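You operate a simulated robot arm through the tools that you are given. There is no shell and no other tool. Be economical: measure what you need, move in short steps, check, and stop when the job is done.

Carry out the task below with a simulated robot arm. There is one attempt and no reset: what you move stays moved.

Task
Fold carton nine shut on the small turntable and check that it lies flat.
Fine: fold flap seven, give the small turntable a quarter turn anticlockwise to fold flap eight, turn it square again, then let the height rod down on the flaps and raise it again.
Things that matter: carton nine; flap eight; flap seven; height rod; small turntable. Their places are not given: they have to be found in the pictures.

The check looks at the end state, three seconds after you hand in, the way a careful person would. Anything else that was tipped, shoved, dropped, spilled or broken makes it a failure. Flat cloth is picked up by pressing the open fingertips on it (5 to 10 N) and closing them slowly along it; thin cloth reads only 2 to 8 mm in the jaws.

Robot
A 7-joint arm with a two-finger parallel gripper, fixed in place. Base frame: the origin is at the foot of the arm, x ahead of it, y to its left, z up. Readings come in cm, degrees, newtons and seconds.
With the tool pointing down near the work surface it reaches from about 10 to 62 cm from the base axis. Its first joint turns from -115.0 to 115.0 degrees. Payload 3.91 kg.
Tool frame: the origin (TCP) lies between the finger pads and is the grasp point; the fingertips stand 3 cm ahead of it; z points along the fingers, y is the line along which they close. The gripper opens to 11 cm. The fingers are 2 cm wide and 1 cm thick; the gripper's body (4.8 by 11.2 cm) begins 5.5 cm behind the TCP.
Orientation is that of the tool frame in the base frame, as a unit quaternion [w, x, y, z]. With the fingers straight down and closing along the base's y, the tool's x points along the base's -x, its y along +y and its z along -z.

Tools
- The arm moves only by the tool move_arm. Its argument "targets" is a list of rows, each an object of numbers (a shift or turn left out is 0, a gripper value left out holds the last): "dx", "dy", "dz": the shift along the base's x, y, z in cm; "wx", "wy", "wz": the turn, a rotation vector about the base's x, y, z in degrees. In form: [{"dx": .., "dy": .., "dz": .., "wx": .., "wy": .., "wz": ..}, ...]. A call has 1 to 10 rows; each row shifts and turns the commanded pose from where the row before left it. "grip" is the opening, from 0 (shut) to 1 (fully open), set as the call begins (left out, the last holds). Each row takes 0.2 s and may step no farther than 5 cm and 8.6 degrees from the row before; otherwise, or with a gripper value out of range, the whole call is refused. A pose out of reach is approached as far as the arm can. The call stops where the force on the tool passes 40 N (or 10 N more than at its start, if that is more) or the arm is blocked; 0.2 s more then pass. The fingers move at their own pace (about 10.8 cm/s each) and stop on an object; they squeeze with about 28 N. The grip force told is the motor's: it shows also when the fingers shut on nothing. Time passes only in rows, and 0.2 s behind the last, so rows that do not move let the fingers close. The reply holds the time, the measured pose of the TCP, the force on the tool along the base axes, the opening and the grip force, in the units named above and with some noise, with the torque about the TCP (base axes, N m) and any sound that the robot's microphone picked up.
- Cameras (640 x 400 px; columns grow to the right, rows downward): "scene" is fixed at [4.89, 50.02, 135.04]; the picture's right is [-0.60, -0.80, 0.00], its down [-0.28, 0.21, -0.94] and it looks along [0.75, -0.56, -0.35] (base axes); focal length 214 px, centre (320, 200). "wrist" rides on the gripper at [7.2, 1.7, -10.3] in the tool frame; the picture's right is [-0.23, 0.97, 0.00], its down [-0.76, -0.18, -0.62] and it looks along [-0.61, -0.14, 0.78] (tool axes); focal length 222 px, centre (320, 200).
- get_image(camera): a new picture of that camera. No time passes.
- move_column(by): slides the trunk up (or, below 0, down) by that many cm; the arm rides with it, the base frame stays. It gives what a move gives, with no picture.
- measure_at(camera, pixels): for up to 12 pixels [column, row] of the newest picture of that camera ("zoom" is the newest enlarged one), the place [x, y, z] in the base frame of the surface seen there, good to about 0.3 cm. No time passes.
- close_up(camera, box): a new picture of the part [left, top, right, bottom] of that camera's present view, enlarged. No time passes.
- job_done(): hands the job in; it is judged then, once.

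Work in short steps. Measure before you move; look again where a grasp or a placing could have gone wrong, and mend it. You have 80 turns and 34 pictures in all, those below and enlarged ones among them. Open the gripper and draw the arm clear of the work before you hand the job in, unless the task says otherwise; then end with one line.

The tools are called after "Call:" as a command line: name --argument value ..., lists and objects as JSON in quotes. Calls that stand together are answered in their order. move_arm: Moves the arm, as the interface text tells. Its arguments: {"type":"object","properties":{"targets":{"type":"array"},"grip":{"type":"number"}},"required":["targets"]} The other tools are called the same way: move_column (by) slides the trunk up or down; get_image (camera) takes a picture; measure_at (camera, pixels) gives the place of the surface under pixels of a picture; close_up (camera, box) takes an enlarged picture of a part of a camera's view; job_done () hands the job in.

At the start:

```text
time: 0.0
ee_pos: [46.64, 6.51, 142.69]
ee_rot: [0.001, -0.001, 1.0, 0.001]
contact_force: [-0.2, 0.1, 0.5]
wrist_torque: [-0.02, 0.0, 0.02]
grip_width: 10.99
gripper_force: 0.0
trunk travel left (down, up): [-87.5, 11.5]
```

scene: 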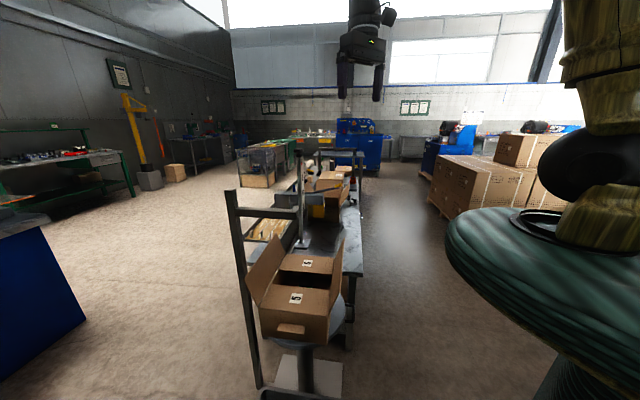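
wrist: 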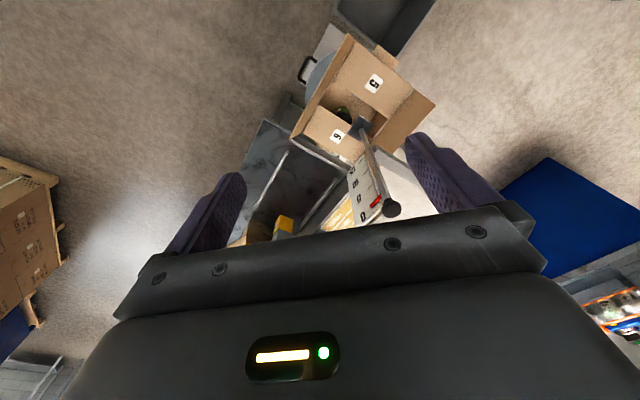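

The scene shows a carton on a turntable near (300,290), with a rod post near (300,220). I enlarge both views to identify the parts.

Call:
close_up --camera "scene" --box '[220, 140, 390, 400]'

Call:
close_up --camera "wrist" --box '[220, 0, 470, 240]'

```text
1.54 times, centred on (305, 270) of scene
```

zoom: 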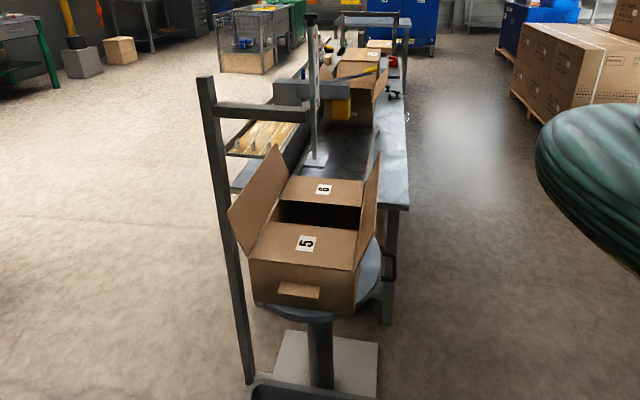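

```text
1.67 times, centred on (345, 120) of wrist
```

zoom: 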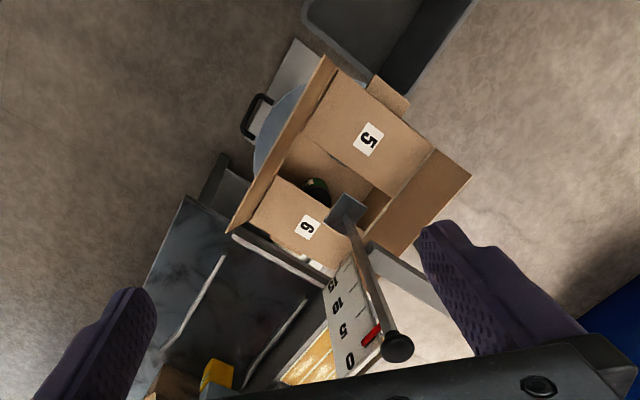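

I measure the carton, handle, rod knob and foot and the scale in the enlarged wrist view.

Call:
measure_at --camera "zoom" --pixels '[[368, 138], [307, 227], [325, 58], [232, 230], [470, 177], [412, 250], [398, 347], [346, 205], [257, 118], [435, 155], [370, 335], [385, 250]]'

Call:
measure_at --camera "scene" --pixels '[[295, 298], [308, 263], [277, 237], [247, 272], [263, 305], [333, 277], [340, 245], [357, 283], [300, 150], [304, 200], [305, 248], [285, 200]]'

```text
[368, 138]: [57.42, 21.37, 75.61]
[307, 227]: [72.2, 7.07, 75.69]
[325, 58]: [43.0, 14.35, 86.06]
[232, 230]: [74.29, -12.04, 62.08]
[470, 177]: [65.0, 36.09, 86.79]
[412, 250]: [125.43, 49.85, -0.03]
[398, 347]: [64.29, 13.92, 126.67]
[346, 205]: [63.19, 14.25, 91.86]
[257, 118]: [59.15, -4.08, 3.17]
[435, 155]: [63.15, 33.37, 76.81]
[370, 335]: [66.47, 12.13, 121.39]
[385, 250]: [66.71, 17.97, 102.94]
```

```text
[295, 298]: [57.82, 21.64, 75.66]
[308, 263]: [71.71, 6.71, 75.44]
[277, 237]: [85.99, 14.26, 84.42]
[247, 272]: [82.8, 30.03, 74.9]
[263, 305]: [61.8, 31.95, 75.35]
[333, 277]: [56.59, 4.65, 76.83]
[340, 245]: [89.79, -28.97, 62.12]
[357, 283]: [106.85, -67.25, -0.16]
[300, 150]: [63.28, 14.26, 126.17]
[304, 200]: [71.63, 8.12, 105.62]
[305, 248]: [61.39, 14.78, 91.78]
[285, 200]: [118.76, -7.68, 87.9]
```

Carton top is z≈75.5, centred about (64.5, 14.2), turned 45°; the flaps not yet folded stand on the near (−x−y) and far (+x+y) sides, and the rod foot hangs at z≈91.8. I close the gripper, back off toward the robot, and lower the trunk to see the flap labels and the turntable handle.

Call:
move_arm --targets '[{"dx": -4, "dy": -3}, {"dx": -4, "dy": -3}, {"dx": -4, "dy": -3}]' --grip 0

Call:
move_column --by -40

Call:
get_image --camera "wrist"

```text
time: 0.8
ee_pos: [34.46, -2.8, 142.66]
ee_rot: [0.001, 0.0, 1.0, 0.001]
contact_force: [-0.7, -0.2, 0.0]
wrist_torque: [0.03, -0.07, 0.01]
grip_width: 0.0
gripper_force: 27.6
trunk travel left (down, up): [-87.5, 11.5]
```

```text
time: 4.6
ee_pos: [34.68, -2.55, 102.74]
ee_rot: [0.0, 0.0, 1.0, 0.0]
contact_force: [0.8, -0.2, 0.2]
wrist_torque: [0.02, -0.02, 0.0]
grip_width: 0.0
gripper_force: 28.3
trunk travel left (down, up): [-47.5, 51.5]
```

```text
29 pictures are left
```

wrist: 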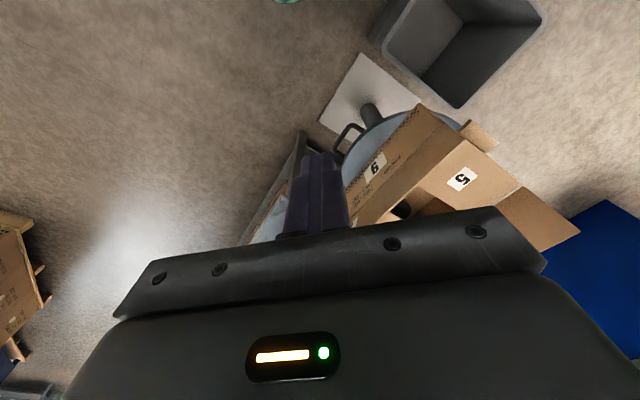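

The near flap's outer face shows a label at (375,168). I enlarge it, along with the handle at (350,135).

Call:
close_up --camera "wrist" --box '[320, 90, 500, 220]'

Call:
measure_at --camera "wrist" --pixels '[[375, 168], [420, 107], [436, 153], [375, 205], [345, 127], [362, 127], [337, 150], [380, 125], [437, 118], [352, 190], [355, 215], [462, 179]]'

```text
3.08 times, centred on (410, 155) of wrist
```

zoom: 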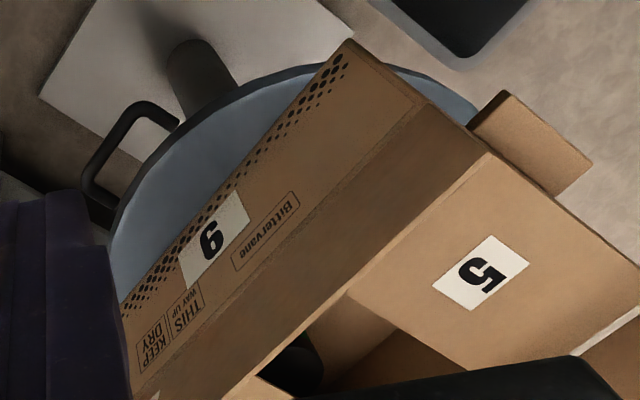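

```text
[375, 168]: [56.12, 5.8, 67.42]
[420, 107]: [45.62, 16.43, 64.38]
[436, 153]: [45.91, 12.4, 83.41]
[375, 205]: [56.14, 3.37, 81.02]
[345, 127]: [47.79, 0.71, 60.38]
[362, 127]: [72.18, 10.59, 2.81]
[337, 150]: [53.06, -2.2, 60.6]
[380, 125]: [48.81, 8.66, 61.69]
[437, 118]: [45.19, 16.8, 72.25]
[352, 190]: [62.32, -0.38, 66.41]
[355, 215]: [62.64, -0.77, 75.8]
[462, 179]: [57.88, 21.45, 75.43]
```

The side reads "9", so this is carton nine; the handle is at about (50, −1, 60.5). I tilt the tool forward to read the near flap's label.

Call:
move_arm --targets '[{"wy": -8, "dx": -1, "dz": 1}, {"wy": -8, "dx": -1, "dz": 1}, {"wy": -8, "dx": -1}, {"wy": -8, "dx": -1}]'

Call:
get_image --camera "wrist"

```text
time: 5.6
ee_pos: [38.05, -3.35, 97.41]
ee_rot: [0.243, 0.0, 0.97, 0.0]
contact_force: [0.9, -0.6, 0.4]
wrist_torque: [0.06, 0.05, 0.03]
grip_width: 0.01
gripper_force: 28.0
out of reach, approached as far as the arm can: row 2, 3, 4
trunk travel left (down, up): [-47.5, 51.5]
```

```text
27 pictures are left
```

wrist: 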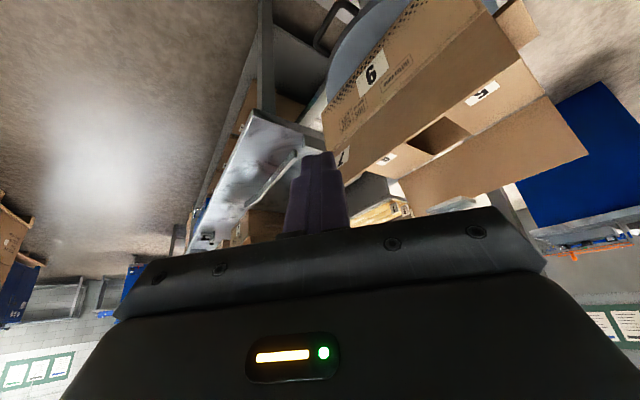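

The label at (342,156) is an upside-down 7, so the near flap is seven and the far one eight. I undo the tilt and yaw 45°, so the closed fingers face squarely toward flap seven from outside.

Call:
move_arm --targets '[{"wy": 8, "dx": 2}, {"wy": 8, "dx": 2}, {"wy": 8, "dx": 2}, {"wy": 8, "dx": 2}, {"wz": 7.5, "dx": 1}, {"wz": 7.5, "dx": 1}, {"wz": 7.5, "dx": 1}, {"wz": 7.5, "dx": 1, "dy": 1}, {"wz": 7.5, "dy": 2}, {"wz": 7.5, "dy": 2}]'

Call:
move_column --by -19

Call:
get_image --camera "wrist"

```text
time: 7.8
ee_pos: [50.23, 1.58, 97.32]
ee_rot: [-0.033, -0.383, 0.923, -0.013]
contact_force: [0.0, -0.1, -0.3]
wrist_torque: [0.03, 0.0, 0.0]
grip_width: 0.0
gripper_force: 27.6
trunk travel left (down, up): [-47.5, 51.5]
```

```text
time: 9.5
ee_pos: [50.26, 1.33, 80.81]
ee_rot: [-0.024, -0.381, 0.924, -0.018]
contact_force: [-7.0, -4.2, 23.9]
wrist_torque: [1.13, -0.73, 0.2]
grip_width: 0.02
gripper_force: 28.2
trunk travel left (down, up): [-30.2, 68.8]
stopped: the force on the tool passed its limit at 52 N (the readings are from after the stop); the commanded pose is now the measured one
```

```text
26 pictures are left
```

wrist: 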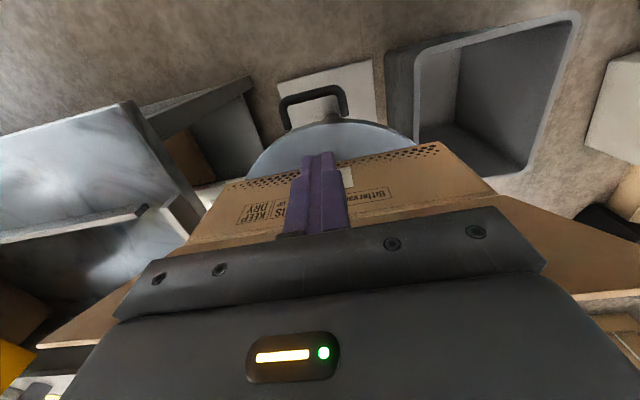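

The lowering was stopped at 24 N: the gripper's body came down onto the top edge of flap seven. I raise straight back up and look.

Call:
move_column --by 17

Call:
get_image --camera "wrist"

Call:
close_up --camera "scene" --box '[220, 140, 390, 400]'

```text
time: 11.5
ee_pos: [50.36, 1.54, 97.44]
ee_rot: [-0.028, -0.381, 0.924, -0.016]
contact_force: [-0.8, -0.7, 0.1]
wrist_torque: [0.02, 0.0, 0.02]
grip_width: 0.0
gripper_force: 28.2
trunk travel left (down, up): [-47.2, 51.8]
```

```text
25 pictures are left
```

wrist: 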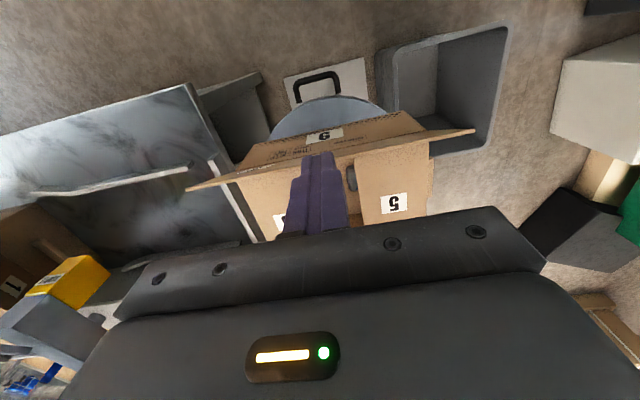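

```text
1.54 times, centred on (305, 270) of scene
```

zoom: 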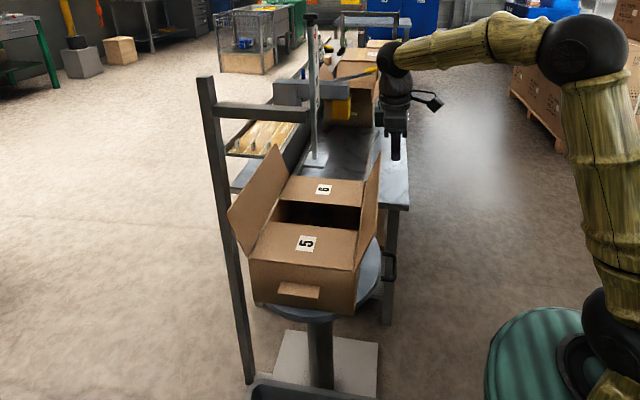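

No harm visible; carton looks unmoved. I measure the flap's top edge, side face and the turntable's handle in the wrist picture.

Call:
measure_at --camera "wrist" --pixels '[[190, 188], [472, 132], [425, 138], [256, 172], [380, 158], [323, 137], [316, 75], [300, 95], [337, 84], [393, 204], [350, 178], [330, 105]]'

Call:
measure_at --camera "zoom" --pixels '[[307, 243], [323, 189], [377, 160], [365, 250], [395, 265], [275, 150], [232, 212], [314, 80], [285, 92], [315, 20], [370, 165], [300, 115]]'

```text
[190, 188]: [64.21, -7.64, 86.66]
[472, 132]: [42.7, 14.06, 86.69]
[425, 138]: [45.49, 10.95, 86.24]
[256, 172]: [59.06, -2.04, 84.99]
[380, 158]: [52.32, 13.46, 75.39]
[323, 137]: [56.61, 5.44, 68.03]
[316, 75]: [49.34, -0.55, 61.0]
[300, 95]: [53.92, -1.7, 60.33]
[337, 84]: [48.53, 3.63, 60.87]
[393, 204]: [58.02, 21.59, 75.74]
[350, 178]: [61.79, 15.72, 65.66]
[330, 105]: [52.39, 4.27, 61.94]
```

```text
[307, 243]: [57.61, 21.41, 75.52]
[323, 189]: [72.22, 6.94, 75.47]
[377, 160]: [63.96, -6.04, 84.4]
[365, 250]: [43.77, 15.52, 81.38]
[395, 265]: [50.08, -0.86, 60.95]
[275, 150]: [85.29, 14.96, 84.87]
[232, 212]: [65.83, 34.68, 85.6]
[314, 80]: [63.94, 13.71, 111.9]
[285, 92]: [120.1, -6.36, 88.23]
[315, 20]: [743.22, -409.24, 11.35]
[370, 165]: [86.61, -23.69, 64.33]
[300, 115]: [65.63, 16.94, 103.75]
```

Flap seven's top edge runs from (42.7,14.1) to (64.2,−7.6) at z 86.7, so I was too close for the body. I square the tool, move farther outside, and lower only until the tips are about 4 cm below the edge.

Call:
move_arm --targets '[{"dx": -2.4, "dy": 0.4, "wx": 2.6, "wy": -2.6}, {"dx": -2.3, "dy": 0.4}, {}]'

Call:
move_column --by -11.5

```text
time: 12.3
ee_pos: [45.57, 2.36, 97.53]
ee_rot: [0.002, -0.381, 0.924, -0.003]
contact_force: [-0.6, 0.0, 1.2]
wrist_torque: [0.0, -0.01, 0.04]
grip_width: 0.0
gripper_force: 27.5
trunk travel left (down, up): [-47.2, 51.8]
```

```text
time: 13.7
ee_pos: [45.57, 2.41, 85.96]
ee_rot: [0.003, -0.381, 0.924, -0.004]
contact_force: [-0.6, 0.8, 0.4]
wrist_torque: [-0.01, 0.0, 0.0]
grip_width: 0.0
gripper_force: 28.2
trunk travel left (down, up): [-35.7, 63.3]
```

The tool is square outside flap seven at (45.6,2.4,86), with no contact. I push inward along (+x,+y).

Call:
move_arm --targets '[{"dx": 1.1, "dy": 1.1}, {"dx": 1.1, "dy": 1.1}, {"dx": 1.1, "dy": 1.1}, {"dx": 1.1, "dy": 1.1}, {"dx": 1.1, "dy": 1.1}, {"dx": 1.1, "dy": 1.1}, {"dx": 1.1, "dy": 1.1}, {"dx": 1.1, "dy": 1.1}]'

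```text
time: 15.5
ee_pos: [54.32, 11.27, 86.13]
ee_rot: [0.003, -0.381, 0.924, -0.004]
contact_force: [-0.7, 0.2, -0.1]
wrist_torque: [-0.03, 0.0, 0.01]
grip_width: 0.0
gripper_force: 27.7
trunk travel left (down, up): [-35.7, 63.3]
```

No resistance so far; I go on inward a little and press down over the flap.

Call:
move_arm --targets '[{"dx": 0.6, "dy": 0.6, "dz": -1.2}, {"dx": 0.4, "dy": 0.4, "dz": -1.2}, {"dz": -1.2}, {"dz": -1.2}, {"dz": -1}, {"dz": -0.8}]'

Call:
get_image --camera "wrist"

```text
time: 16.9
ee_pos: [55.25, 12.2, 79.35]
ee_rot: [0.002, -0.382, 0.924, -0.005]
contact_force: [0.9, -1.0, 1.1]
wrist_torque: [0.02, 0.05, 0.04]
grip_width: 0.0
gripper_force: 27.8
trunk travel left (down, up): [-35.7, 63.3]
```

```text
23 pictures are left
```

wrist: 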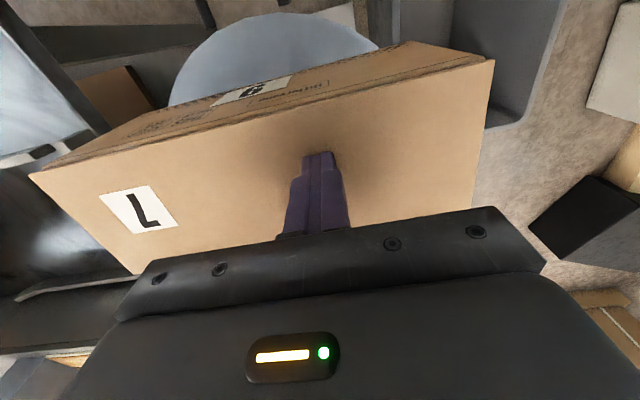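

Flap seven (label at (140,208)) lies nearly flat under the fingers. I press slightly more, then lift and see if it stays.

Call:
move_arm --targets '[{"dz": -0.5}, {"dz": -0.4}, {}, {"dz": 2}, {"dz": 3, "dx": -1, "dy": -1}, {"dz": 3, "dx": -2, "dy": -2}, {"dx": -3, "dy": -3}, {"dx": -2, "dy": -2}]'

Call:
get_image --camera "wrist"

```text
time: 18.7
ee_pos: [47.5, 4.12, 86.72]
ee_rot: [0.001, -0.381, 0.925, -0.004]
contact_force: [1.0, 0.5, -0.2]
wrist_torque: [0.0, 0.0, 0.02]
grip_width: 0.0
gripper_force: 27.8
trunk travel left (down, up): [-35.7, 63.3]
```

```text
22 pictures are left
```

wrist: 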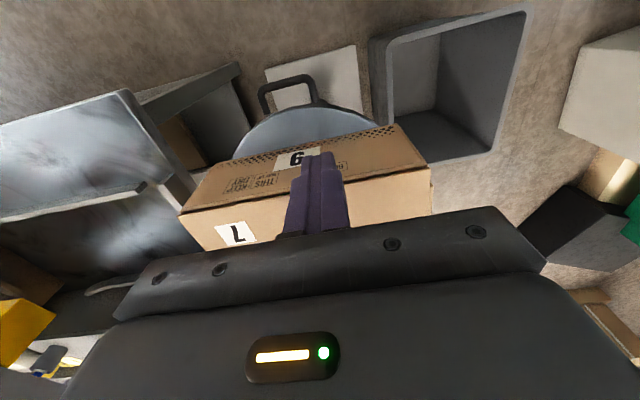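

Flap seven stays down. Now I measure the handle (outer bar around (285,82)) and the disc rim.

Call:
close_up --camera "wrist" --box '[220, 50, 400, 180]'

Call:
measure_at --camera "wrist" --pixels '[[262, 88], [307, 77], [285, 82], [265, 105], [313, 92], [283, 118], [310, 112], [245, 148], [355, 115], [300, 106], [190, 208], [430, 168]]'

```text
3.08 times, centred on (310, 115) of wrist
```

zoom: 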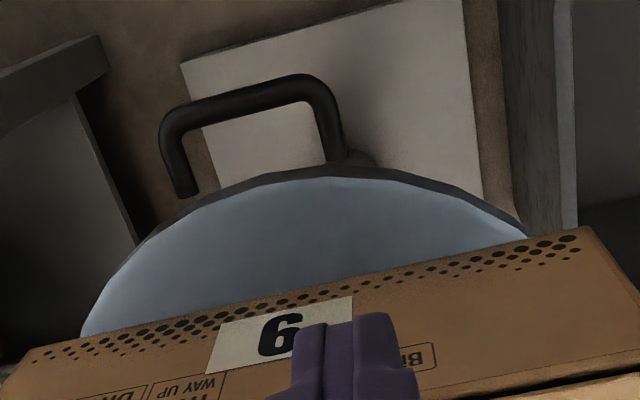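

```text
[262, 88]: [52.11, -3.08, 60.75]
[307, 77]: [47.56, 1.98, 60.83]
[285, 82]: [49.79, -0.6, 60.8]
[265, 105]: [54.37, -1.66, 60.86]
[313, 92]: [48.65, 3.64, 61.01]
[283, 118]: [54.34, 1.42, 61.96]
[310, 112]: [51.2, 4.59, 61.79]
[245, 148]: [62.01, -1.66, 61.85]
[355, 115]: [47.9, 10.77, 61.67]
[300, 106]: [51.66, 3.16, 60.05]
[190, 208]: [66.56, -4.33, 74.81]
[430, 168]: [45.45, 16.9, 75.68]
```

The handle's bar runs from (52.1,−3.1) to (47.6,2.0) at z≈60.8, radius ≈21 from the centre (64.8,14.2). An anticlockwise quarter turn takes it toward (79.6,−0.6), so I check bench clearance there.

Call:
close_up --camera "scene" --box '[260, 180, 400, 340]'

```text
2.50 times, centred on (330, 260) of scene
```

zoom: 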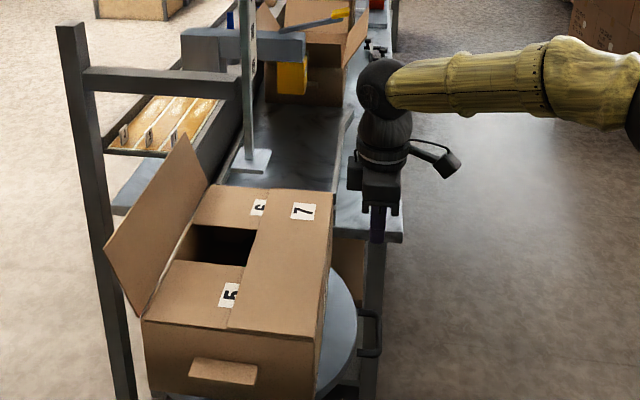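

I measure the bench corner/edge, the robot's wrist ball, and the carton's corners.

Call:
measure_at --camera "zoom" --pixels '[[400, 236], [345, 235], [370, 200], [345, 130], [380, 90], [380, 150], [255, 160], [250, 50], [310, 45], [112, 75], [375, 345], [355, 330]]'

```text
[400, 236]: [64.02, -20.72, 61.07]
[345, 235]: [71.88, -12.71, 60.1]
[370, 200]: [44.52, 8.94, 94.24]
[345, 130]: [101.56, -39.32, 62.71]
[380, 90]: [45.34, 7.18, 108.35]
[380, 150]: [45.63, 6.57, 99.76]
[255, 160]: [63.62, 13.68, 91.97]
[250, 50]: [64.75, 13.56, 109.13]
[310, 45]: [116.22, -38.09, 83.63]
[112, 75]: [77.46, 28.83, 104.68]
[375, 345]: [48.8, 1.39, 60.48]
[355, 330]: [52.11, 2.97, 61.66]
```

The bench edge (x−y≈84.6) leaves about 2.5 cm beyond the handle's end place, so the turn is possible. I place the closed fingers just behind the handle's trailing leg and lower.

Call:
move_arm --targets '[{"dx": -1.1, "dy": 1.6}, {}]'

Call:
move_column --by -18

Call:
get_image --camera "wrist"

```text
time: 19.3
ee_pos: [46.31, 5.74, 86.62]
ee_rot: [0.002, -0.381, 0.925, -0.004]
contact_force: [0.1, 0.0, -1.0]
wrist_torque: [-0.02, 0.02, 0.01]
grip_width: 0.02
gripper_force: 28.2
trunk travel left (down, up): [-35.7, 63.3]
```

```text
time: 21.3
ee_pos: [46.53, 5.73, 68.68]
ee_rot: [0.002, -0.381, 0.925, -0.004]
contact_force: [0.1, 0.2, -0.6]
wrist_torque: [-0.01, 0.02, -0.02]
grip_width: 0.01
gripper_force: 28.3
trunk travel left (down, up): [-17.7, 81.3]
```

```text
19 pictures are left
```

wrist: 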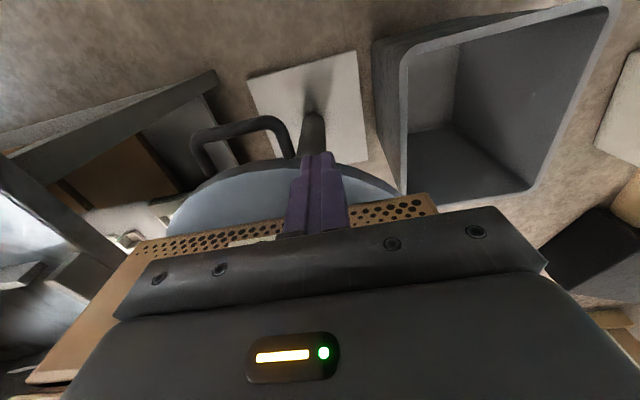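

Fingers are in line with the handle's right (trailing) leg side at (285,140) and outside the rim. I lower the last 7 cm.

Call:
move_column --by -7

```text
time: 22.4
ee_pos: [46.26, 5.7, 61.58]
ee_rot: [0.003, -0.381, 0.924, -0.003]
contact_force: [0.3, -0.9, -0.3]
wrist_torque: [0.0, -0.03, 0.02]
grip_width: 0.04
gripper_force: 27.6
trunk travel left (down, up): [-10.7, 88.3]
```

Clear. I push the handle along the arc, turning the tool with it, a few degrees at first to feel the resistance.

Call:
move_arm --targets '[{"dx": 0.98, "dy": -1.88, "wz": 6}, {"dx": 1.18, "dy": -1.77, "wz": 6}, {"dx": 1.36, "dy": -1.64, "wz": 6}, {}]'

Call:
get_image --camera "wrist"

```text
time: 23.4
ee_pos: [49.94, 0.59, 61.53]
ee_rot: [0.004, -0.522, 0.853, -0.003]
contact_force: [0.0, -0.4, 0.0]
wrist_torque: [0.02, 0.01, 0.05]
grip_width: 0.01
gripper_force: 28.1
trunk travel left (down, up): [-10.7, 88.3]
```

```text
18 pictures are left
```

wrist: 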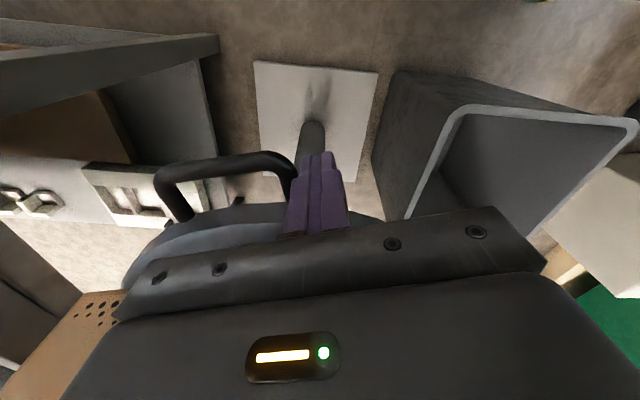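

Contact with the trailing leg at (290,175), hardly any resistance. I continue round the arc toward the edge of the reach.

Call:
move_arm --targets '[{"dx": 1.52, "dy": -1.48, "wz": 6}, {"dx": 1.67, "dy": -1.32, "wz": 6}, {"dx": 1.8, "dy": -1.13, "wz": 6}, {"dx": 1.9, "dy": -0.94, "wz": 6}, {"dx": 1.99, "dy": -0.74, "wz": 6}, {"dx": 2.06, "dy": -0.53, "wz": 6}]'

Call:
get_image --camera "wrist"

```text
time: 24.8
ee_pos: [60.82, -5.67, 61.5]
ee_rot: [-0.004, 0.76, -0.65, 0.003]
contact_force: [0.5, 0.3, 0.3]
wrist_torque: [0.0, 0.02, -0.02]
grip_width: 0.0
gripper_force: 28.4
trunk travel left (down, up): [-10.7, 88.3]
```

```text
17 pictures are left
```

wrist: 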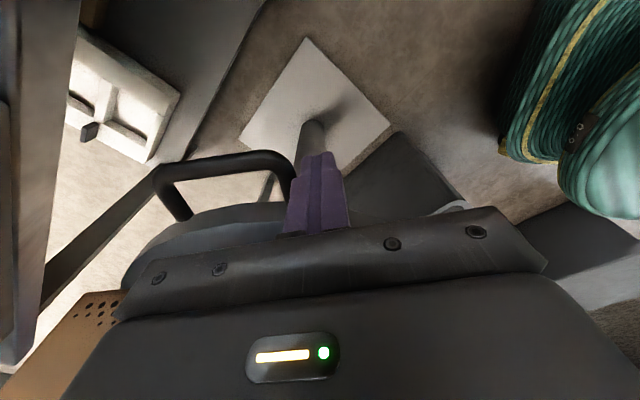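

The table follows without coasting (≈48° turned). I try single further steps to find the reach limit.

Call:
move_arm --targets '[{"dx": 2.1, "dy": -0.3, "wz": 6}]'

```text
time: 25.2
ee_pos: [63.01, -5.99, 61.58]
ee_rot: [-0.004, 0.792, -0.61, 0.002]
contact_force: [-1.2, -0.5, 1.1]
wrist_torque: [-0.01, 0.05, 0.01]
grip_width: 0.0
gripper_force: 27.9
trunk travel left (down, up): [-10.7, 88.3]
```

Still within reach at 63.3 cm. One more step.

Call:
move_arm --targets '[{"dx": 2.13, "dy": -0.09, "wz": 6}]'

```text
time: 25.6
ee_pos: [65.19, -6.18, 61.4]
ee_rot: [-0.004, 0.824, -0.567, 0.002]
contact_force: [1.0, 0.2, 0.4]
wrist_torque: [-0.03, -0.01, 0.01]
grip_width: 0.0
gripper_force: 28.1
trunk travel left (down, up): [-10.7, 88.3]
```

Call:
move_arm --targets '[{"dx": 2.12, "dy": 0.14, "wz": 6}]'

```text
time: 26.0
ee_pos: [67.29, -5.89, 61.72]
ee_rot: [-0.005, 0.852, -0.523, 0.001]
contact_force: [-0.6, -1.0, 1.1]
wrist_torque: [0.02, 0.01, -0.02]
grip_width: 0.0
gripper_force: 28.2
trunk travel left (down, up): [-10.7, 88.3]
```

Still following at 67.5 cm from the base; I go on with one more step.

Call:
move_arm --targets '[{"dx": 2.09, "dy": 0.36, "wz": 6}]'

```text
time: 26.4
ee_pos: [69.25, -5.74, 62.12]
ee_rot: [-0.006, 0.878, -0.479, 0.003]
contact_force: [0.1, -0.7, 0.0]
wrist_torque: [0.01, 0.0, 0.01]
grip_width: 0.0
gripper_force: 27.9
trunk travel left (down, up): [-10.7, 88.3]
```

Reach is running out (z drifting up to 62.1). I now lean the tool so the fingers point forward along (+x,+y), with the wrist hanging back outside the carton's corner, to gain reach.

Call:
move_arm --targets '[{"wx": 5.6, "wy": -5.6, "dz": -0.15}, {"wx": 5.6, "wy": -5.6, "dz": -0.15}, {"wx": 5.6, "wy": -5.6, "dz": -0.15}]'

Call:
get_image --camera "wrist"

Call:
close_up --camera "scene" --box '[240, 170, 400, 350]'

```text
time: 27.2
ee_pos: [69.29, -5.55, 61.1]
ee_rot: [-0.202, 0.859, -0.468, 0.06]
contact_force: [-0.1, -0.2, 1.3]
wrist_torque: [-0.01, 0.02, 0.01]
grip_width: 0.01
gripper_force: 28.4
trunk travel left (down, up): [-10.7, 88.3]
```

```text
16 pictures are left
```

wrist: 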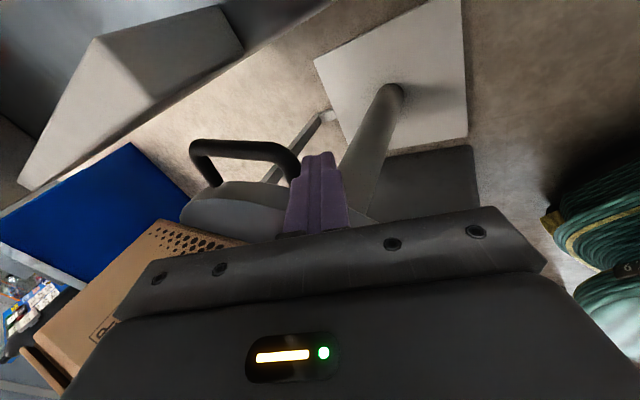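

```text
2.22 times, centred on (320, 260) of scene
```

zoom: 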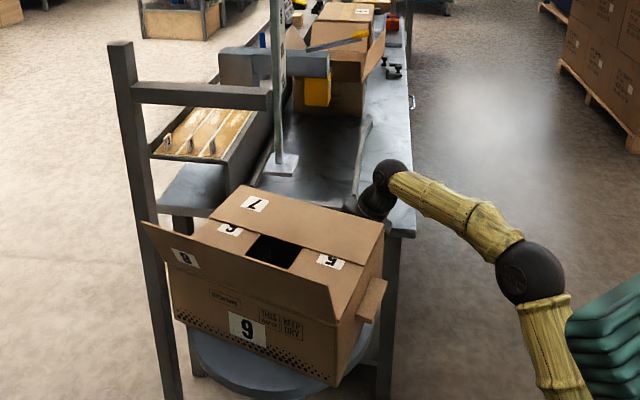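

The handle is still pushed by the fingers, and flap eight now faces the robot's left side. I measure the handle and the carton's top edges to get the turn angle.

Call:
measure_at --camera "wrist" --pixels '[[200, 147], [285, 150], [240, 148], [212, 180], [292, 170]]'

Call:
measure_at --camera "zoom" --pixels '[[240, 188], [383, 225], [215, 213], [360, 255], [145, 225], [335, 310], [336, 290], [330, 260], [185, 258], [247, 327], [340, 385], [175, 320]]'

```text
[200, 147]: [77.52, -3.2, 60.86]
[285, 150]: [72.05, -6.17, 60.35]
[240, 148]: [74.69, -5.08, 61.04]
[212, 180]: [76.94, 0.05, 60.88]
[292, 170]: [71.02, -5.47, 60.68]
```

```text
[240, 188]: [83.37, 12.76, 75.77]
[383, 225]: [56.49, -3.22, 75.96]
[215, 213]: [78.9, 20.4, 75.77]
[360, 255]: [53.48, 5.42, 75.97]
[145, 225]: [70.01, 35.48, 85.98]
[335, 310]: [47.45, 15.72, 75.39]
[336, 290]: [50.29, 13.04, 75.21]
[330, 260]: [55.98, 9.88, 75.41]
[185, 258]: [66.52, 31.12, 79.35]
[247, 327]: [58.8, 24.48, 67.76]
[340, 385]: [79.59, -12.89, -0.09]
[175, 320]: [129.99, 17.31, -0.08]
```

The carton's long edge runs at 30.7°, needing 45°; about 14° more. I lean a bit further and push on along the arc.

Call:
move_arm --targets '[{"wx": 4, "wy": -7}, {"dx": 1.71, "dy": 0.47}, {"dx": 1.65, "dy": 0.61}, {"dx": 0.9, "dy": 0.45}, {}]'

Call:
get_image --camera "wrist"

Call:
close_up --camera "scene" --box '[240, 170, 400, 350]'

```text
time: 28.4
ee_pos: [73.59, -4.02, 61.17]
ee_rot: [-0.259, 0.846, -0.457, 0.095]
contact_force: [0.2, 0.4, 0.0]
wrist_torque: [0.01, 0.02, -0.01]
grip_width: 0.01
gripper_force: 27.8
trunk travel left (down, up): [-10.7, 88.3]
```

```text
14 pictures are left
```

wrist: 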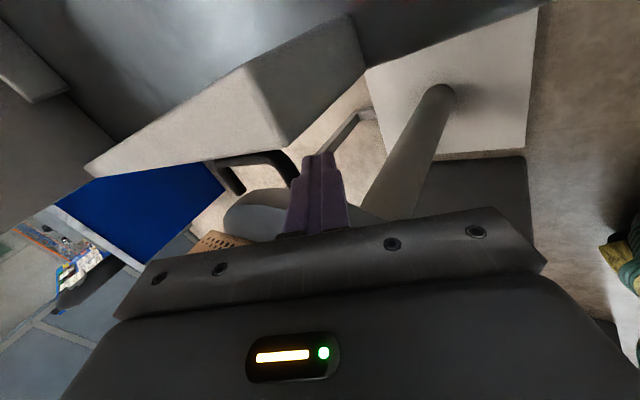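

```text
2.22 times, centred on (320, 260) of scene
```

zoom: 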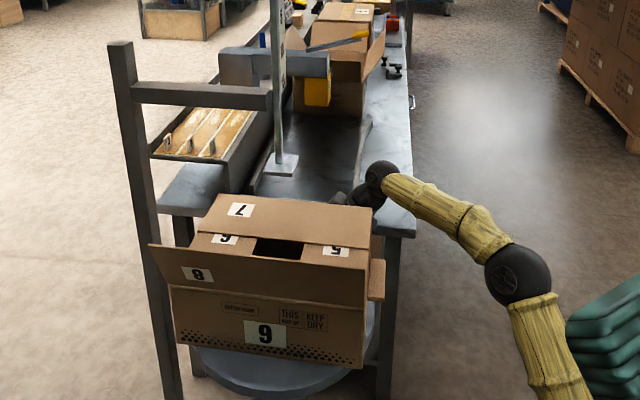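

Call:
measure_at --camera "zoom" --pixels '[[221, 198], [370, 210], [200, 232], [362, 246], [170, 285], [362, 305], [152, 247], [362, 280], [365, 268], [240, 209], [225, 240], [335, 251]]'

```text
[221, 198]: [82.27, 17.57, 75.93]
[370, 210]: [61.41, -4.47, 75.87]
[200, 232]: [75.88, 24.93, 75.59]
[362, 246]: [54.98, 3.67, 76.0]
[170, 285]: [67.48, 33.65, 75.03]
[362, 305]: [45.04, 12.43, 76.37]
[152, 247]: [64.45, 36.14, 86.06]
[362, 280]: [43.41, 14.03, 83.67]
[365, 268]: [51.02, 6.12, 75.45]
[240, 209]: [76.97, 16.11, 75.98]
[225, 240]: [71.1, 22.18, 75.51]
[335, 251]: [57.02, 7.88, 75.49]
```

Carton edges now run at about 45–46°: the quarter turn is done. I back the fingers off the handle the way they came, then raise the trunk clear.

Call:
move_arm --targets '[{"dx": -1.65, "dy": -0.7}, {"dx": -1.71, "dy": -0.7}, {"dx": -1.5, "dy": -0.8}]'

Call:
move_column --by 36

```text
time: 29.2
ee_pos: [68.66, -6.23, 61.18]
ee_rot: [-0.259, 0.846, -0.456, 0.096]
contact_force: [0.0, 1.0, -0.6]
wrist_torque: [0.0, -0.01, 0.02]
grip_width: 0.01
gripper_force: 28.4
trunk travel left (down, up): [-10.7, 88.3]
```

```text
time: 32.7
ee_pos: [68.69, -6.2, 97.24]
ee_rot: [-0.26, 0.846, -0.456, 0.094]
contact_force: [-0.2, 0.4, -0.1]
wrist_torque: [0.01, 0.01, 0.02]
grip_width: 0.0
gripper_force: 28.3
trunk travel left (down, up): [-46.7, 52.3]
```

I untilt in reverse order while drawing back, then start yawing back to the home heading.

Call:
move_arm --targets '[{"wx": -4, "wy": 7, "dx": -4}, {"wx": -5.6, "wy": 5.6, "dx": -4, "dy": -1}, {"wx": -5.6, "wy": 5.6, "dx": -4, "dy": -1}, {"wx": -5.6, "wy": 5.6, "dx": -4}, {"wz": -8.2, "dx": -3}, {"wz": -8.2, "dx": -3}, {"wz": -8.2, "dx": -3}, {"wz": -8.2, "dx": -3}, {"wz": -8.2, "dx": -2}, {"wz": -8.2, "dy": 2}]'

Call:
move_arm --targets '[{"wz": -8.2, "dy": 3}, {"wz": -8.2, "dy": 3}, {"wz": -8.2, "dy": 3}, {"wz": -8.2, "dy": 3}, {"wz": -8.2, "dy": 3}, {"wz": -8.2, "dy": 3}, {"wz": -8.2, "dy": 3}, {"wz": -8.2, "dy": 3}, {"wz": -8.2, "dy": 3}]'

```text
time: 34.9
ee_pos: [38.51, -6.24, 97.11]
ee_rot: [0.003, -0.597, 0.802, -0.003]
contact_force: [0.6, 0.4, 1.0]
wrist_torque: [0.04, -0.03, 0.0]
grip_width: 0.0
gripper_force: 28.5
trunk travel left (down, up): [-46.7, 52.3]
```

```text
time: 36.9
ee_pos: [38.76, 20.68, 97.0]
ee_rot: [0.001, 0.002, 1.0, -0.004]
contact_force: [-1.1, -0.4, -0.4]
wrist_torque: [-0.04, -0.02, 0.0]
grip_width: 0.0
gripper_force: 27.7
trunk travel left (down, up): [-46.7, 52.3]
```

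Home heading restored at (38.8,20.7). I shift outside flap eight and lower to the same height as for flap seven.

Call:
move_arm --targets '[{"dx": 2, "dy": 2}, {"dx": 2.2, "dy": 2}]'

Call:
move_column --by -11

Call:
move_arm --targets '[{"dx": 1.2, "dy": -1.2}, {"dx": 1.2, "dy": -1.2}, {"dx": 1.2, "dy": -1.2}, {"dx": 1.2, "dy": -1.2}, {"dx": 1.2, "dy": -1.2}, {"dx": 1.2, "dy": -1.2}, {"dx": 1.2, "dy": -1.2}, {"dx": 1.2, "dy": -1.2}]'

```text
time: 37.5
ee_pos: [43.0, 24.73, 97.03]
ee_rot: [0.0, 0.001, 1.0, -0.004]
contact_force: [-0.1, -0.6, 0.7]
wrist_torque: [-0.03, 0.01, 0.02]
grip_width: 0.02
gripper_force: 27.6
trunk travel left (down, up): [-46.7, 52.3]
```

```text
time: 38.9
ee_pos: [42.97, 24.63, 86.04]
ee_rot: [0.0, 0.002, 1.0, -0.004]
contact_force: [-0.1, 0.3, -0.3]
wrist_torque: [0.0, -0.01, -0.03]
grip_width: 0.0
gripper_force: 27.9
trunk travel left (down, up): [-35.7, 63.3]
```

```text
time: 40.7
ee_pos: [52.71, 15.1, 86.12]
ee_rot: [0.001, 0.001, 1.0, -0.005]
contact_force: [-0.3, 0.4, 0.0]
wrist_torque: [0.0, -0.02, 0.03]
grip_width: 0.0
gripper_force: 28.3
trunk travel left (down, up): [-35.7, 63.3]
```

Pushed inward without resistance. Now press flap eight down as I did with seven, and look.

Call:
move_arm --targets '[{"dx": 0.6, "dy": -0.6, "dz": -1.2}, {"dx": 0.4, "dy": -0.4, "dz": -1.2}, {"dz": -1.2}, {"dz": -1.2}, {"dz": -1}, {"dz": -0.8}, {"dz": -0.4}, {"dz": -0.4}, {}]'

Call:
close_up --camera "scene" --box '[240, 170, 400, 350]'

```text
time: 42.7
ee_pos: [53.58, 14.08, 78.97]
ee_rot: [0.003, 0.001, 1.0, -0.003]
contact_force: [2.5, -0.1, 22.5]
wrist_torque: [0.03, 0.12, 0.0]
grip_width: 0.0
gripper_force: 28.3
trunk travel left (down, up): [-35.7, 63.3]
```

```text
2.22 times, centred on (320, 260) of scene
```

zoom: 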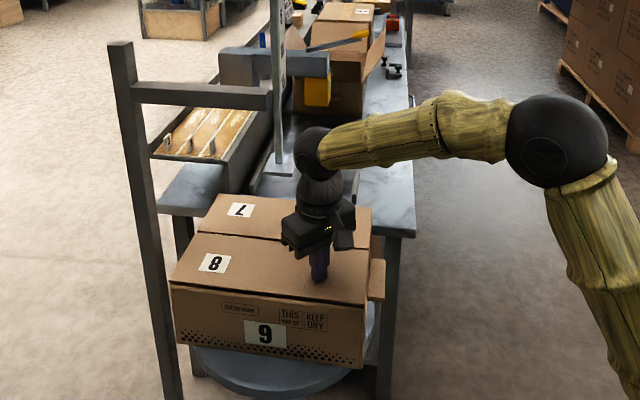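

Flap eight lies flat (label at (213,263)) at 22 N press. I lift off, draw back and swing round to the handle's side again, yawing toward 315° with the fingers about 5 cm open to straddle the handle leg.

Call:
move_column --by 19

Call:
move_arm --targets '[{"dx": -5}, {"dx": -5}, {"dx": -4}, {"dy": -3, "wz": 8}, {"dy": -3, "wz": 8}, {"dy": -3, "wz": 8}, {"dy": -3, "wz": 8}, {"dy": -3, "wz": 8}, {"dy": -3, "wz": 8}, {"dy": -3, "wz": 8}]' --grip 0.45

Call:
move_arm --targets '[{"dx": 3, "dy": -2, "wz": 8}, {"dx": 3, "dy": -1, "wz": 8}, {"dx": 3, "wz": 8}, {"dx": 3, "wz": 8}, {"dx": 3, "wz": 8}, {"dx": 3, "wz": 8}, {"dx": 3, "wz": 8}, {"dx": 3, "wz": 8}, {"dx": 2, "wz": 8}, {"dx": 2, "wz": 7}]'

```text
time: 44.8
ee_pos: [53.52, 14.08, 97.61]
ee_rot: [0.001, 0.001, 1.0, -0.004]
contact_force: [-0.5, -0.7, 0.5]
wrist_torque: [0.01, 0.0, -0.01]
grip_width: 0.0
gripper_force: 28.0
trunk travel left (down, up): [-54.7, 44.3]
```

```text
time: 47.0
ee_pos: [39.56, -6.83, 97.58]
ee_rot: [0.003, -0.469, 0.883, -0.004]
contact_force: [0.0, -0.2, 0.1]
wrist_torque: [0.02, 0.02, 0.03]
grip_width: 4.96
gripper_force: 0.0
trunk travel left (down, up): [-54.7, 44.3]
```

```text
time: 49.2
ee_pos: [67.59, -10.07, 97.52]
ee_rot: [-0.004, 0.924, -0.383, 0.001]
contact_force: [0.5, 1.0, -0.2]
wrist_torque: [0.02, 0.01, 0.01]
grip_width: 4.97
gripper_force: 0.1
trunk travel left (down, up): [-54.7, 44.3]
```

Heading is 315° at (67.6,−10.1). I tilt 40° forward along (+x,+y) and look down at the handle.

Call:
move_arm --targets '[{"wx": 5.66, "wy": -5.66, "dx": 1, "dy": 1}, {"wx": 5.66, "wy": -5.66, "dx": 1, "dy": 1}, {"wx": 5.66, "wy": -5.66, "dx": 1, "dy": 1}, {"wx": 5.66, "wy": -5.66, "dx": 1, "dy": 1}, {"wx": 5.66, "wy": -5.66, "dx": 1, "dy": 1}]'

Call:
move_column --by -23

Call:
get_image --camera "wrist"

```text
time: 50.4
ee_pos: [72.67, -5.13, 97.72]
ee_rot: [-0.321, 0.866, -0.36, 0.132]
contact_force: [-0.5, -0.6, 0.4]
wrist_torque: [0.02, 0.02, -0.04]
grip_width: 4.95
gripper_force: 0.0
trunk travel left (down, up): [-54.7, 44.3]
```

```text
time: 52.8
ee_pos: [72.58, -5.06, 74.69]
ee_rot: [-0.32, 0.867, -0.36, 0.131]
contact_force: [0.4, -0.7, 0.2]
wrist_torque: [0.01, 0.02, 0.02]
grip_width: 4.97
gripper_force: 0.1
trunk travel left (down, up): [-31.7, 67.3]
```

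```text
11 pictures are left
```

wrist: 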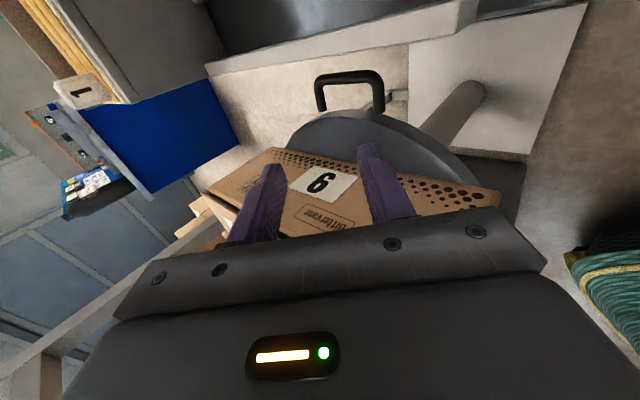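

The handle is at (350,85); its trailing leg is the right one at (378,95). I measure it.

Call:
measure_at --camera "wrist" --pixels '[[378, 85], [379, 95], [380, 105], [320, 88], [321, 102], [335, 77], [365, 74], [380, 112], [350, 112], [300, 135], [430, 135], [350, 76]]'

```text
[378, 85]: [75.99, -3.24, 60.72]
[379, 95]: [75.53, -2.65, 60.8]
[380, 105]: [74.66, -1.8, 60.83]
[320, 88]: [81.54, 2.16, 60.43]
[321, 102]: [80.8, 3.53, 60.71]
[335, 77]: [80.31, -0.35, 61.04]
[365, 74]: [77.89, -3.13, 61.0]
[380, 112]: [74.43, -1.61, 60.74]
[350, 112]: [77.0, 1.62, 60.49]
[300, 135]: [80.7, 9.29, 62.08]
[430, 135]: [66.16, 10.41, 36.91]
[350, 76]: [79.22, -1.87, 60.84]
```

Trailing leg midpoint is about (75.4,−2.6,60.8). I line the open fingers up over it and descend.

Call:
move_arm --targets '[{"dx": 1.2, "dy": 0.9}, {"dx": 1.15, "dy": 0.95}, {}]'

Call:
move_column --by -8

Call:
get_image --camera "wrist"

```text
time: 53.6
ee_pos: [74.93, -3.18, 74.74]
ee_rot: [-0.32, 0.866, -0.36, 0.131]
contact_force: [-0.4, 0.0, 0.8]
wrist_torque: [-0.03, -0.04, 0.02]
grip_width: 4.96
gripper_force: 0.1
trunk travel left (down, up): [-31.7, 67.3]
```

```text
time: 54.8
ee_pos: [74.85, -3.03, 66.81]
ee_rot: [-0.32, 0.866, -0.36, 0.131]
contact_force: [-0.3, -0.1, 0.0]
wrist_torque: [-0.02, 0.02, -0.01]
grip_width: 4.94
gripper_force: 0.0
trunk travel left (down, up): [-23.7, 75.3]
```

```text
10 pictures are left
```

wrist: 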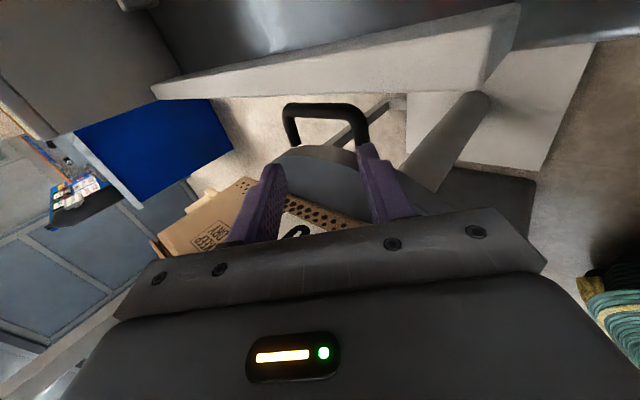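

The rear fingertip (367,150) would just graze the leg, so I shift back 0.7 cm before the last descent.

Call:
move_arm --targets '[{"dx": -0.5, "dy": -0.6}, {}]' --grip 0.5

Call:
move_column --by -5.2

Call:
get_image --camera "wrist"

```text
time: 55.4
ee_pos: [74.48, -3.7, 66.74]
ee_rot: [-0.321, 0.867, -0.359, 0.131]
contact_force: [0.4, 0.3, 0.0]
wrist_torque: [-0.01, 0.02, -0.01]
grip_width: 5.53
gripper_force: 0.0
trunk travel left (down, up): [-23.7, 75.3]
```

```text
time: 56.3
ee_pos: [74.4, -3.67, 61.46]
ee_rot: [-0.321, 0.867, -0.359, 0.131]
contact_force: [-0.3, -0.1, -0.3]
wrist_torque: [-0.02, 0.03, -0.01]
grip_width: 5.51
gripper_force: 0.0
trunk travel left (down, up): [-18.5, 80.5]
```

```text
9 pictures are left
```

wrist: 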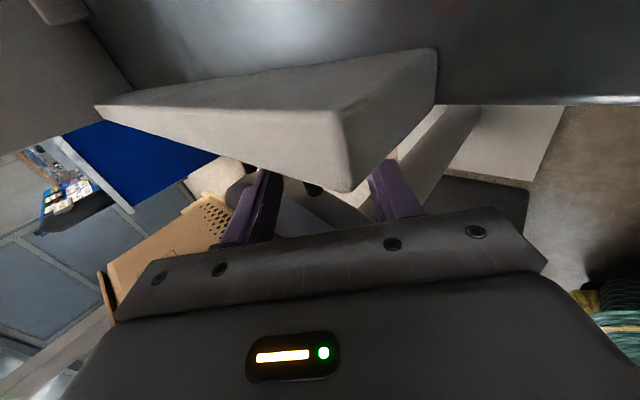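

The leg's root at (313,188) is between the fingers, the rest is hidden behind the bench rail. I close on it.

Call:
move_arm --targets '[{}, {}, {}]' --grip 0

```text
time: 57.1
ee_pos: [74.25, -3.5, 62.0]
ee_rot: [-0.322, 0.866, -0.359, 0.134]
contact_force: [-2.9, 5.9, 17.9]
wrist_torque: [-0.59, -1.22, 0.14]
grip_width: 1.21
gripper_force: 44.6
trunk travel left (down, up): [-18.5, 80.5]
```

The grip holds the leg (1.21 cm), with an 18 N upward push. I ease up 0.5 cm and start turning clockwise, moving tool and handle together.

Call:
move_arm --targets '[{"dz": 0.5}, {}, {"dx": -1.9, "dy": -0.89, "wz": -6}, {"dx": -1.99, "dy": -0.68, "wz": -6}]'

```text
time: 58.1
ee_pos: [70.38, -5.08, 61.92]
ee_rot: [-0.305, 0.824, -0.449, 0.162]
contact_force: [-11.4, 8.6, 3.6]
wrist_torque: [0.26, 0.41, 1.74]
grip_width: 1.2
gripper_force: 45.1
trunk travel left (down, up): [-18.5, 80.5]
```

Forces of ~14 N show the rigid grip is binding slightly; I loosen the fingers to about 2 cm so they hook the leg, and lower a little before going on.

Call:
move_arm --targets '[{}, {"dz": -0.4}, {"dz": -0.4}, {}]' --grip 0.19

```text
time: 59.1
ee_pos: [70.55, -5.11, 61.3]
ee_rot: [-0.305, 0.824, -0.448, 0.163]
contact_force: [-0.1, 2.9, 3.2]
wrist_torque: [0.03, -0.07, 0.08]
grip_width: 2.22
gripper_force: 1.6
trunk travel left (down, up): [-18.5, 80.5]
```

The hook is loose now with little force. I continue clockwise along the arc.

Call:
move_arm --targets '[{"dx": -2.04, "dy": -0.48, "wz": -6}, {"dx": -2.09, "dy": -0.26, "wz": -6}, {"dx": -2.1, "dy": -0.04, "wz": -6}]'

Call:
get_image --camera "wrist"

```text
time: 59.9
ee_pos: [64.41, -6.07, 61.31]
ee_rot: [-0.276, 0.743, -0.572, 0.21]
contact_force: [-1.1, 7.1, 3.9]
wrist_torque: [0.07, -0.05, 0.19]
grip_width: 2.27
gripper_force: 2.2
trunk travel left (down, up): [-18.5, 80.5]
```

```text
8 pictures are left
```

wrist: 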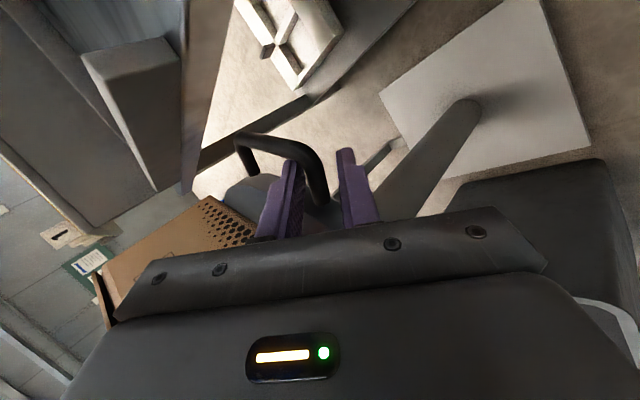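

The front finger is inside the loop and pulls the leg. A 7 N inward push means I'm slightly too far out, so I shift 0.3 cm inward and go on.

Call:
move_arm --targets '[{"dx": -2.09, "dy": 0.48, "wz": -6}, {"dx": -2.06, "dy": 0.4, "wz": -6}, {"dx": -2.01, "dy": 0.61, "wz": -6}, {"dx": -1.93, "dy": 0.81, "wz": -6}]'

```text
time: 60.9
ee_pos: [56.86, -4.24, 61.21]
ee_rot: [0.234, -0.614, 0.708, -0.259]
contact_force: [2.9, 7.7, -0.6]
wrist_torque: [0.07, 0.07, 0.15]
grip_width: 2.15
gripper_force: 0.0
trunk travel left (down, up): [-18.5, 80.5]
stopped in row 4: the force on the tool passed its limit at 56 N (the readings are from after the stop); the commanded pose is now the measured one
```

The move stopped at 56 N. I look at both views for what touched.

Call:
get_image --camera "wrist"

Call:
close_up --camera "scene" --box '[240, 170, 400, 350]'

```text
7 pictures are left
```

wrist: 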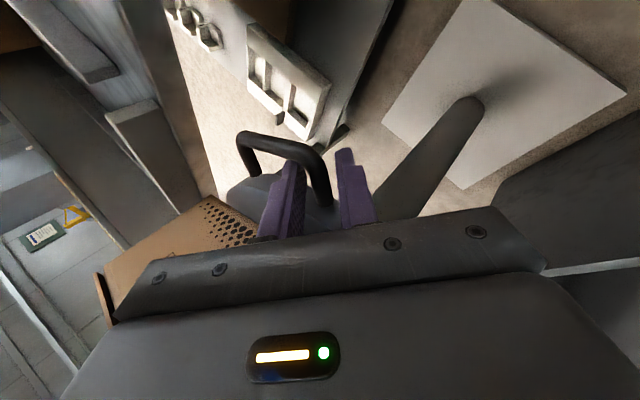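

```text
2.22 times, centred on (320, 260) of scene
```

zoom: 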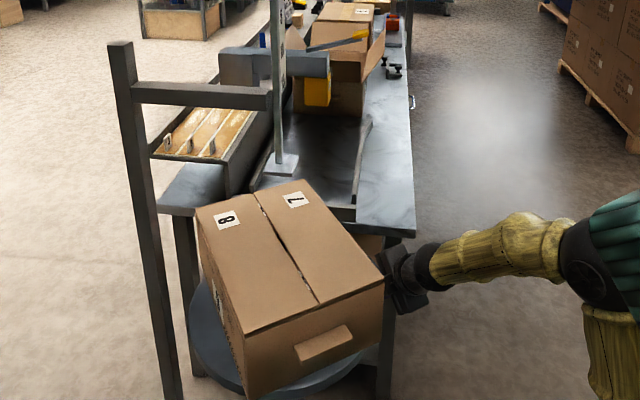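

Call:
measure_at --camera "zoom" --pixels '[[200, 212], [300, 182], [381, 280], [246, 332], [224, 219], [295, 200], [400, 265], [405, 300], [430, 265], [262, 200], [318, 300], [325, 345]]'

Call:
measure_at --camera "wrist" --pixels '[[250, 138], [285, 142], [315, 160], [328, 195], [242, 165], [205, 200], [150, 260], [345, 160], [290, 165], [255, 185]]'

```text
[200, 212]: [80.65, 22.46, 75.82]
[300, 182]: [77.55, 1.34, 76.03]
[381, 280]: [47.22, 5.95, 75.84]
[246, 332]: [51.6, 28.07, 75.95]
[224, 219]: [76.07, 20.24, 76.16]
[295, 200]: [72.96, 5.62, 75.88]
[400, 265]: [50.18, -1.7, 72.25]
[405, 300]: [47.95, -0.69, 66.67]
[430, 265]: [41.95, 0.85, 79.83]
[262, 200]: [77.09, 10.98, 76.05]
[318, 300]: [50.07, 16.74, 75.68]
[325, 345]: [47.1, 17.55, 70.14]
```

```text
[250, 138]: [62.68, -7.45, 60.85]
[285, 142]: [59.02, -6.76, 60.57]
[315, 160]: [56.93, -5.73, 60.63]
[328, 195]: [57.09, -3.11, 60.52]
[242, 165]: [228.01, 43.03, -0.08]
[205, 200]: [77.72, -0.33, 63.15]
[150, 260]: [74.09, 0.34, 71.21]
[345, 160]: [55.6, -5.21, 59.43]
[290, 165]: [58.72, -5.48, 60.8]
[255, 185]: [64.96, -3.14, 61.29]
```

Tool and carton don't touch (carton edges at −10°, turned ~56° back, no slip); the front fingertip was jamming outward against the handle's outer bar. I shift 0.6 cm inward and continue with a corrected radius.

Call:
move_arm --targets '[{"dx": 0.15, "dy": 0.6}, {"dx": -1.63, "dy": 0.78, "wz": -6.2}, {"dx": -1.58, "dy": 0.93, "wz": -6.2}]'

```text
time: 61.5
ee_pos: [55.78, -3.7, 61.16]
ee_rot: [0.225, -0.578, 0.736, -0.27]
contact_force: [2.7, 7.3, -2.5]
wrist_torque: [0.11, 0.02, 0.21]
grip_width: 2.07
gripper_force: 0.0
trunk travel left (down, up): [-18.5, 80.5]
stopped in row 3: the force on the tool passed its limit at 56 N (the readings are from after the stop); the commanded pose is now the measured one
```

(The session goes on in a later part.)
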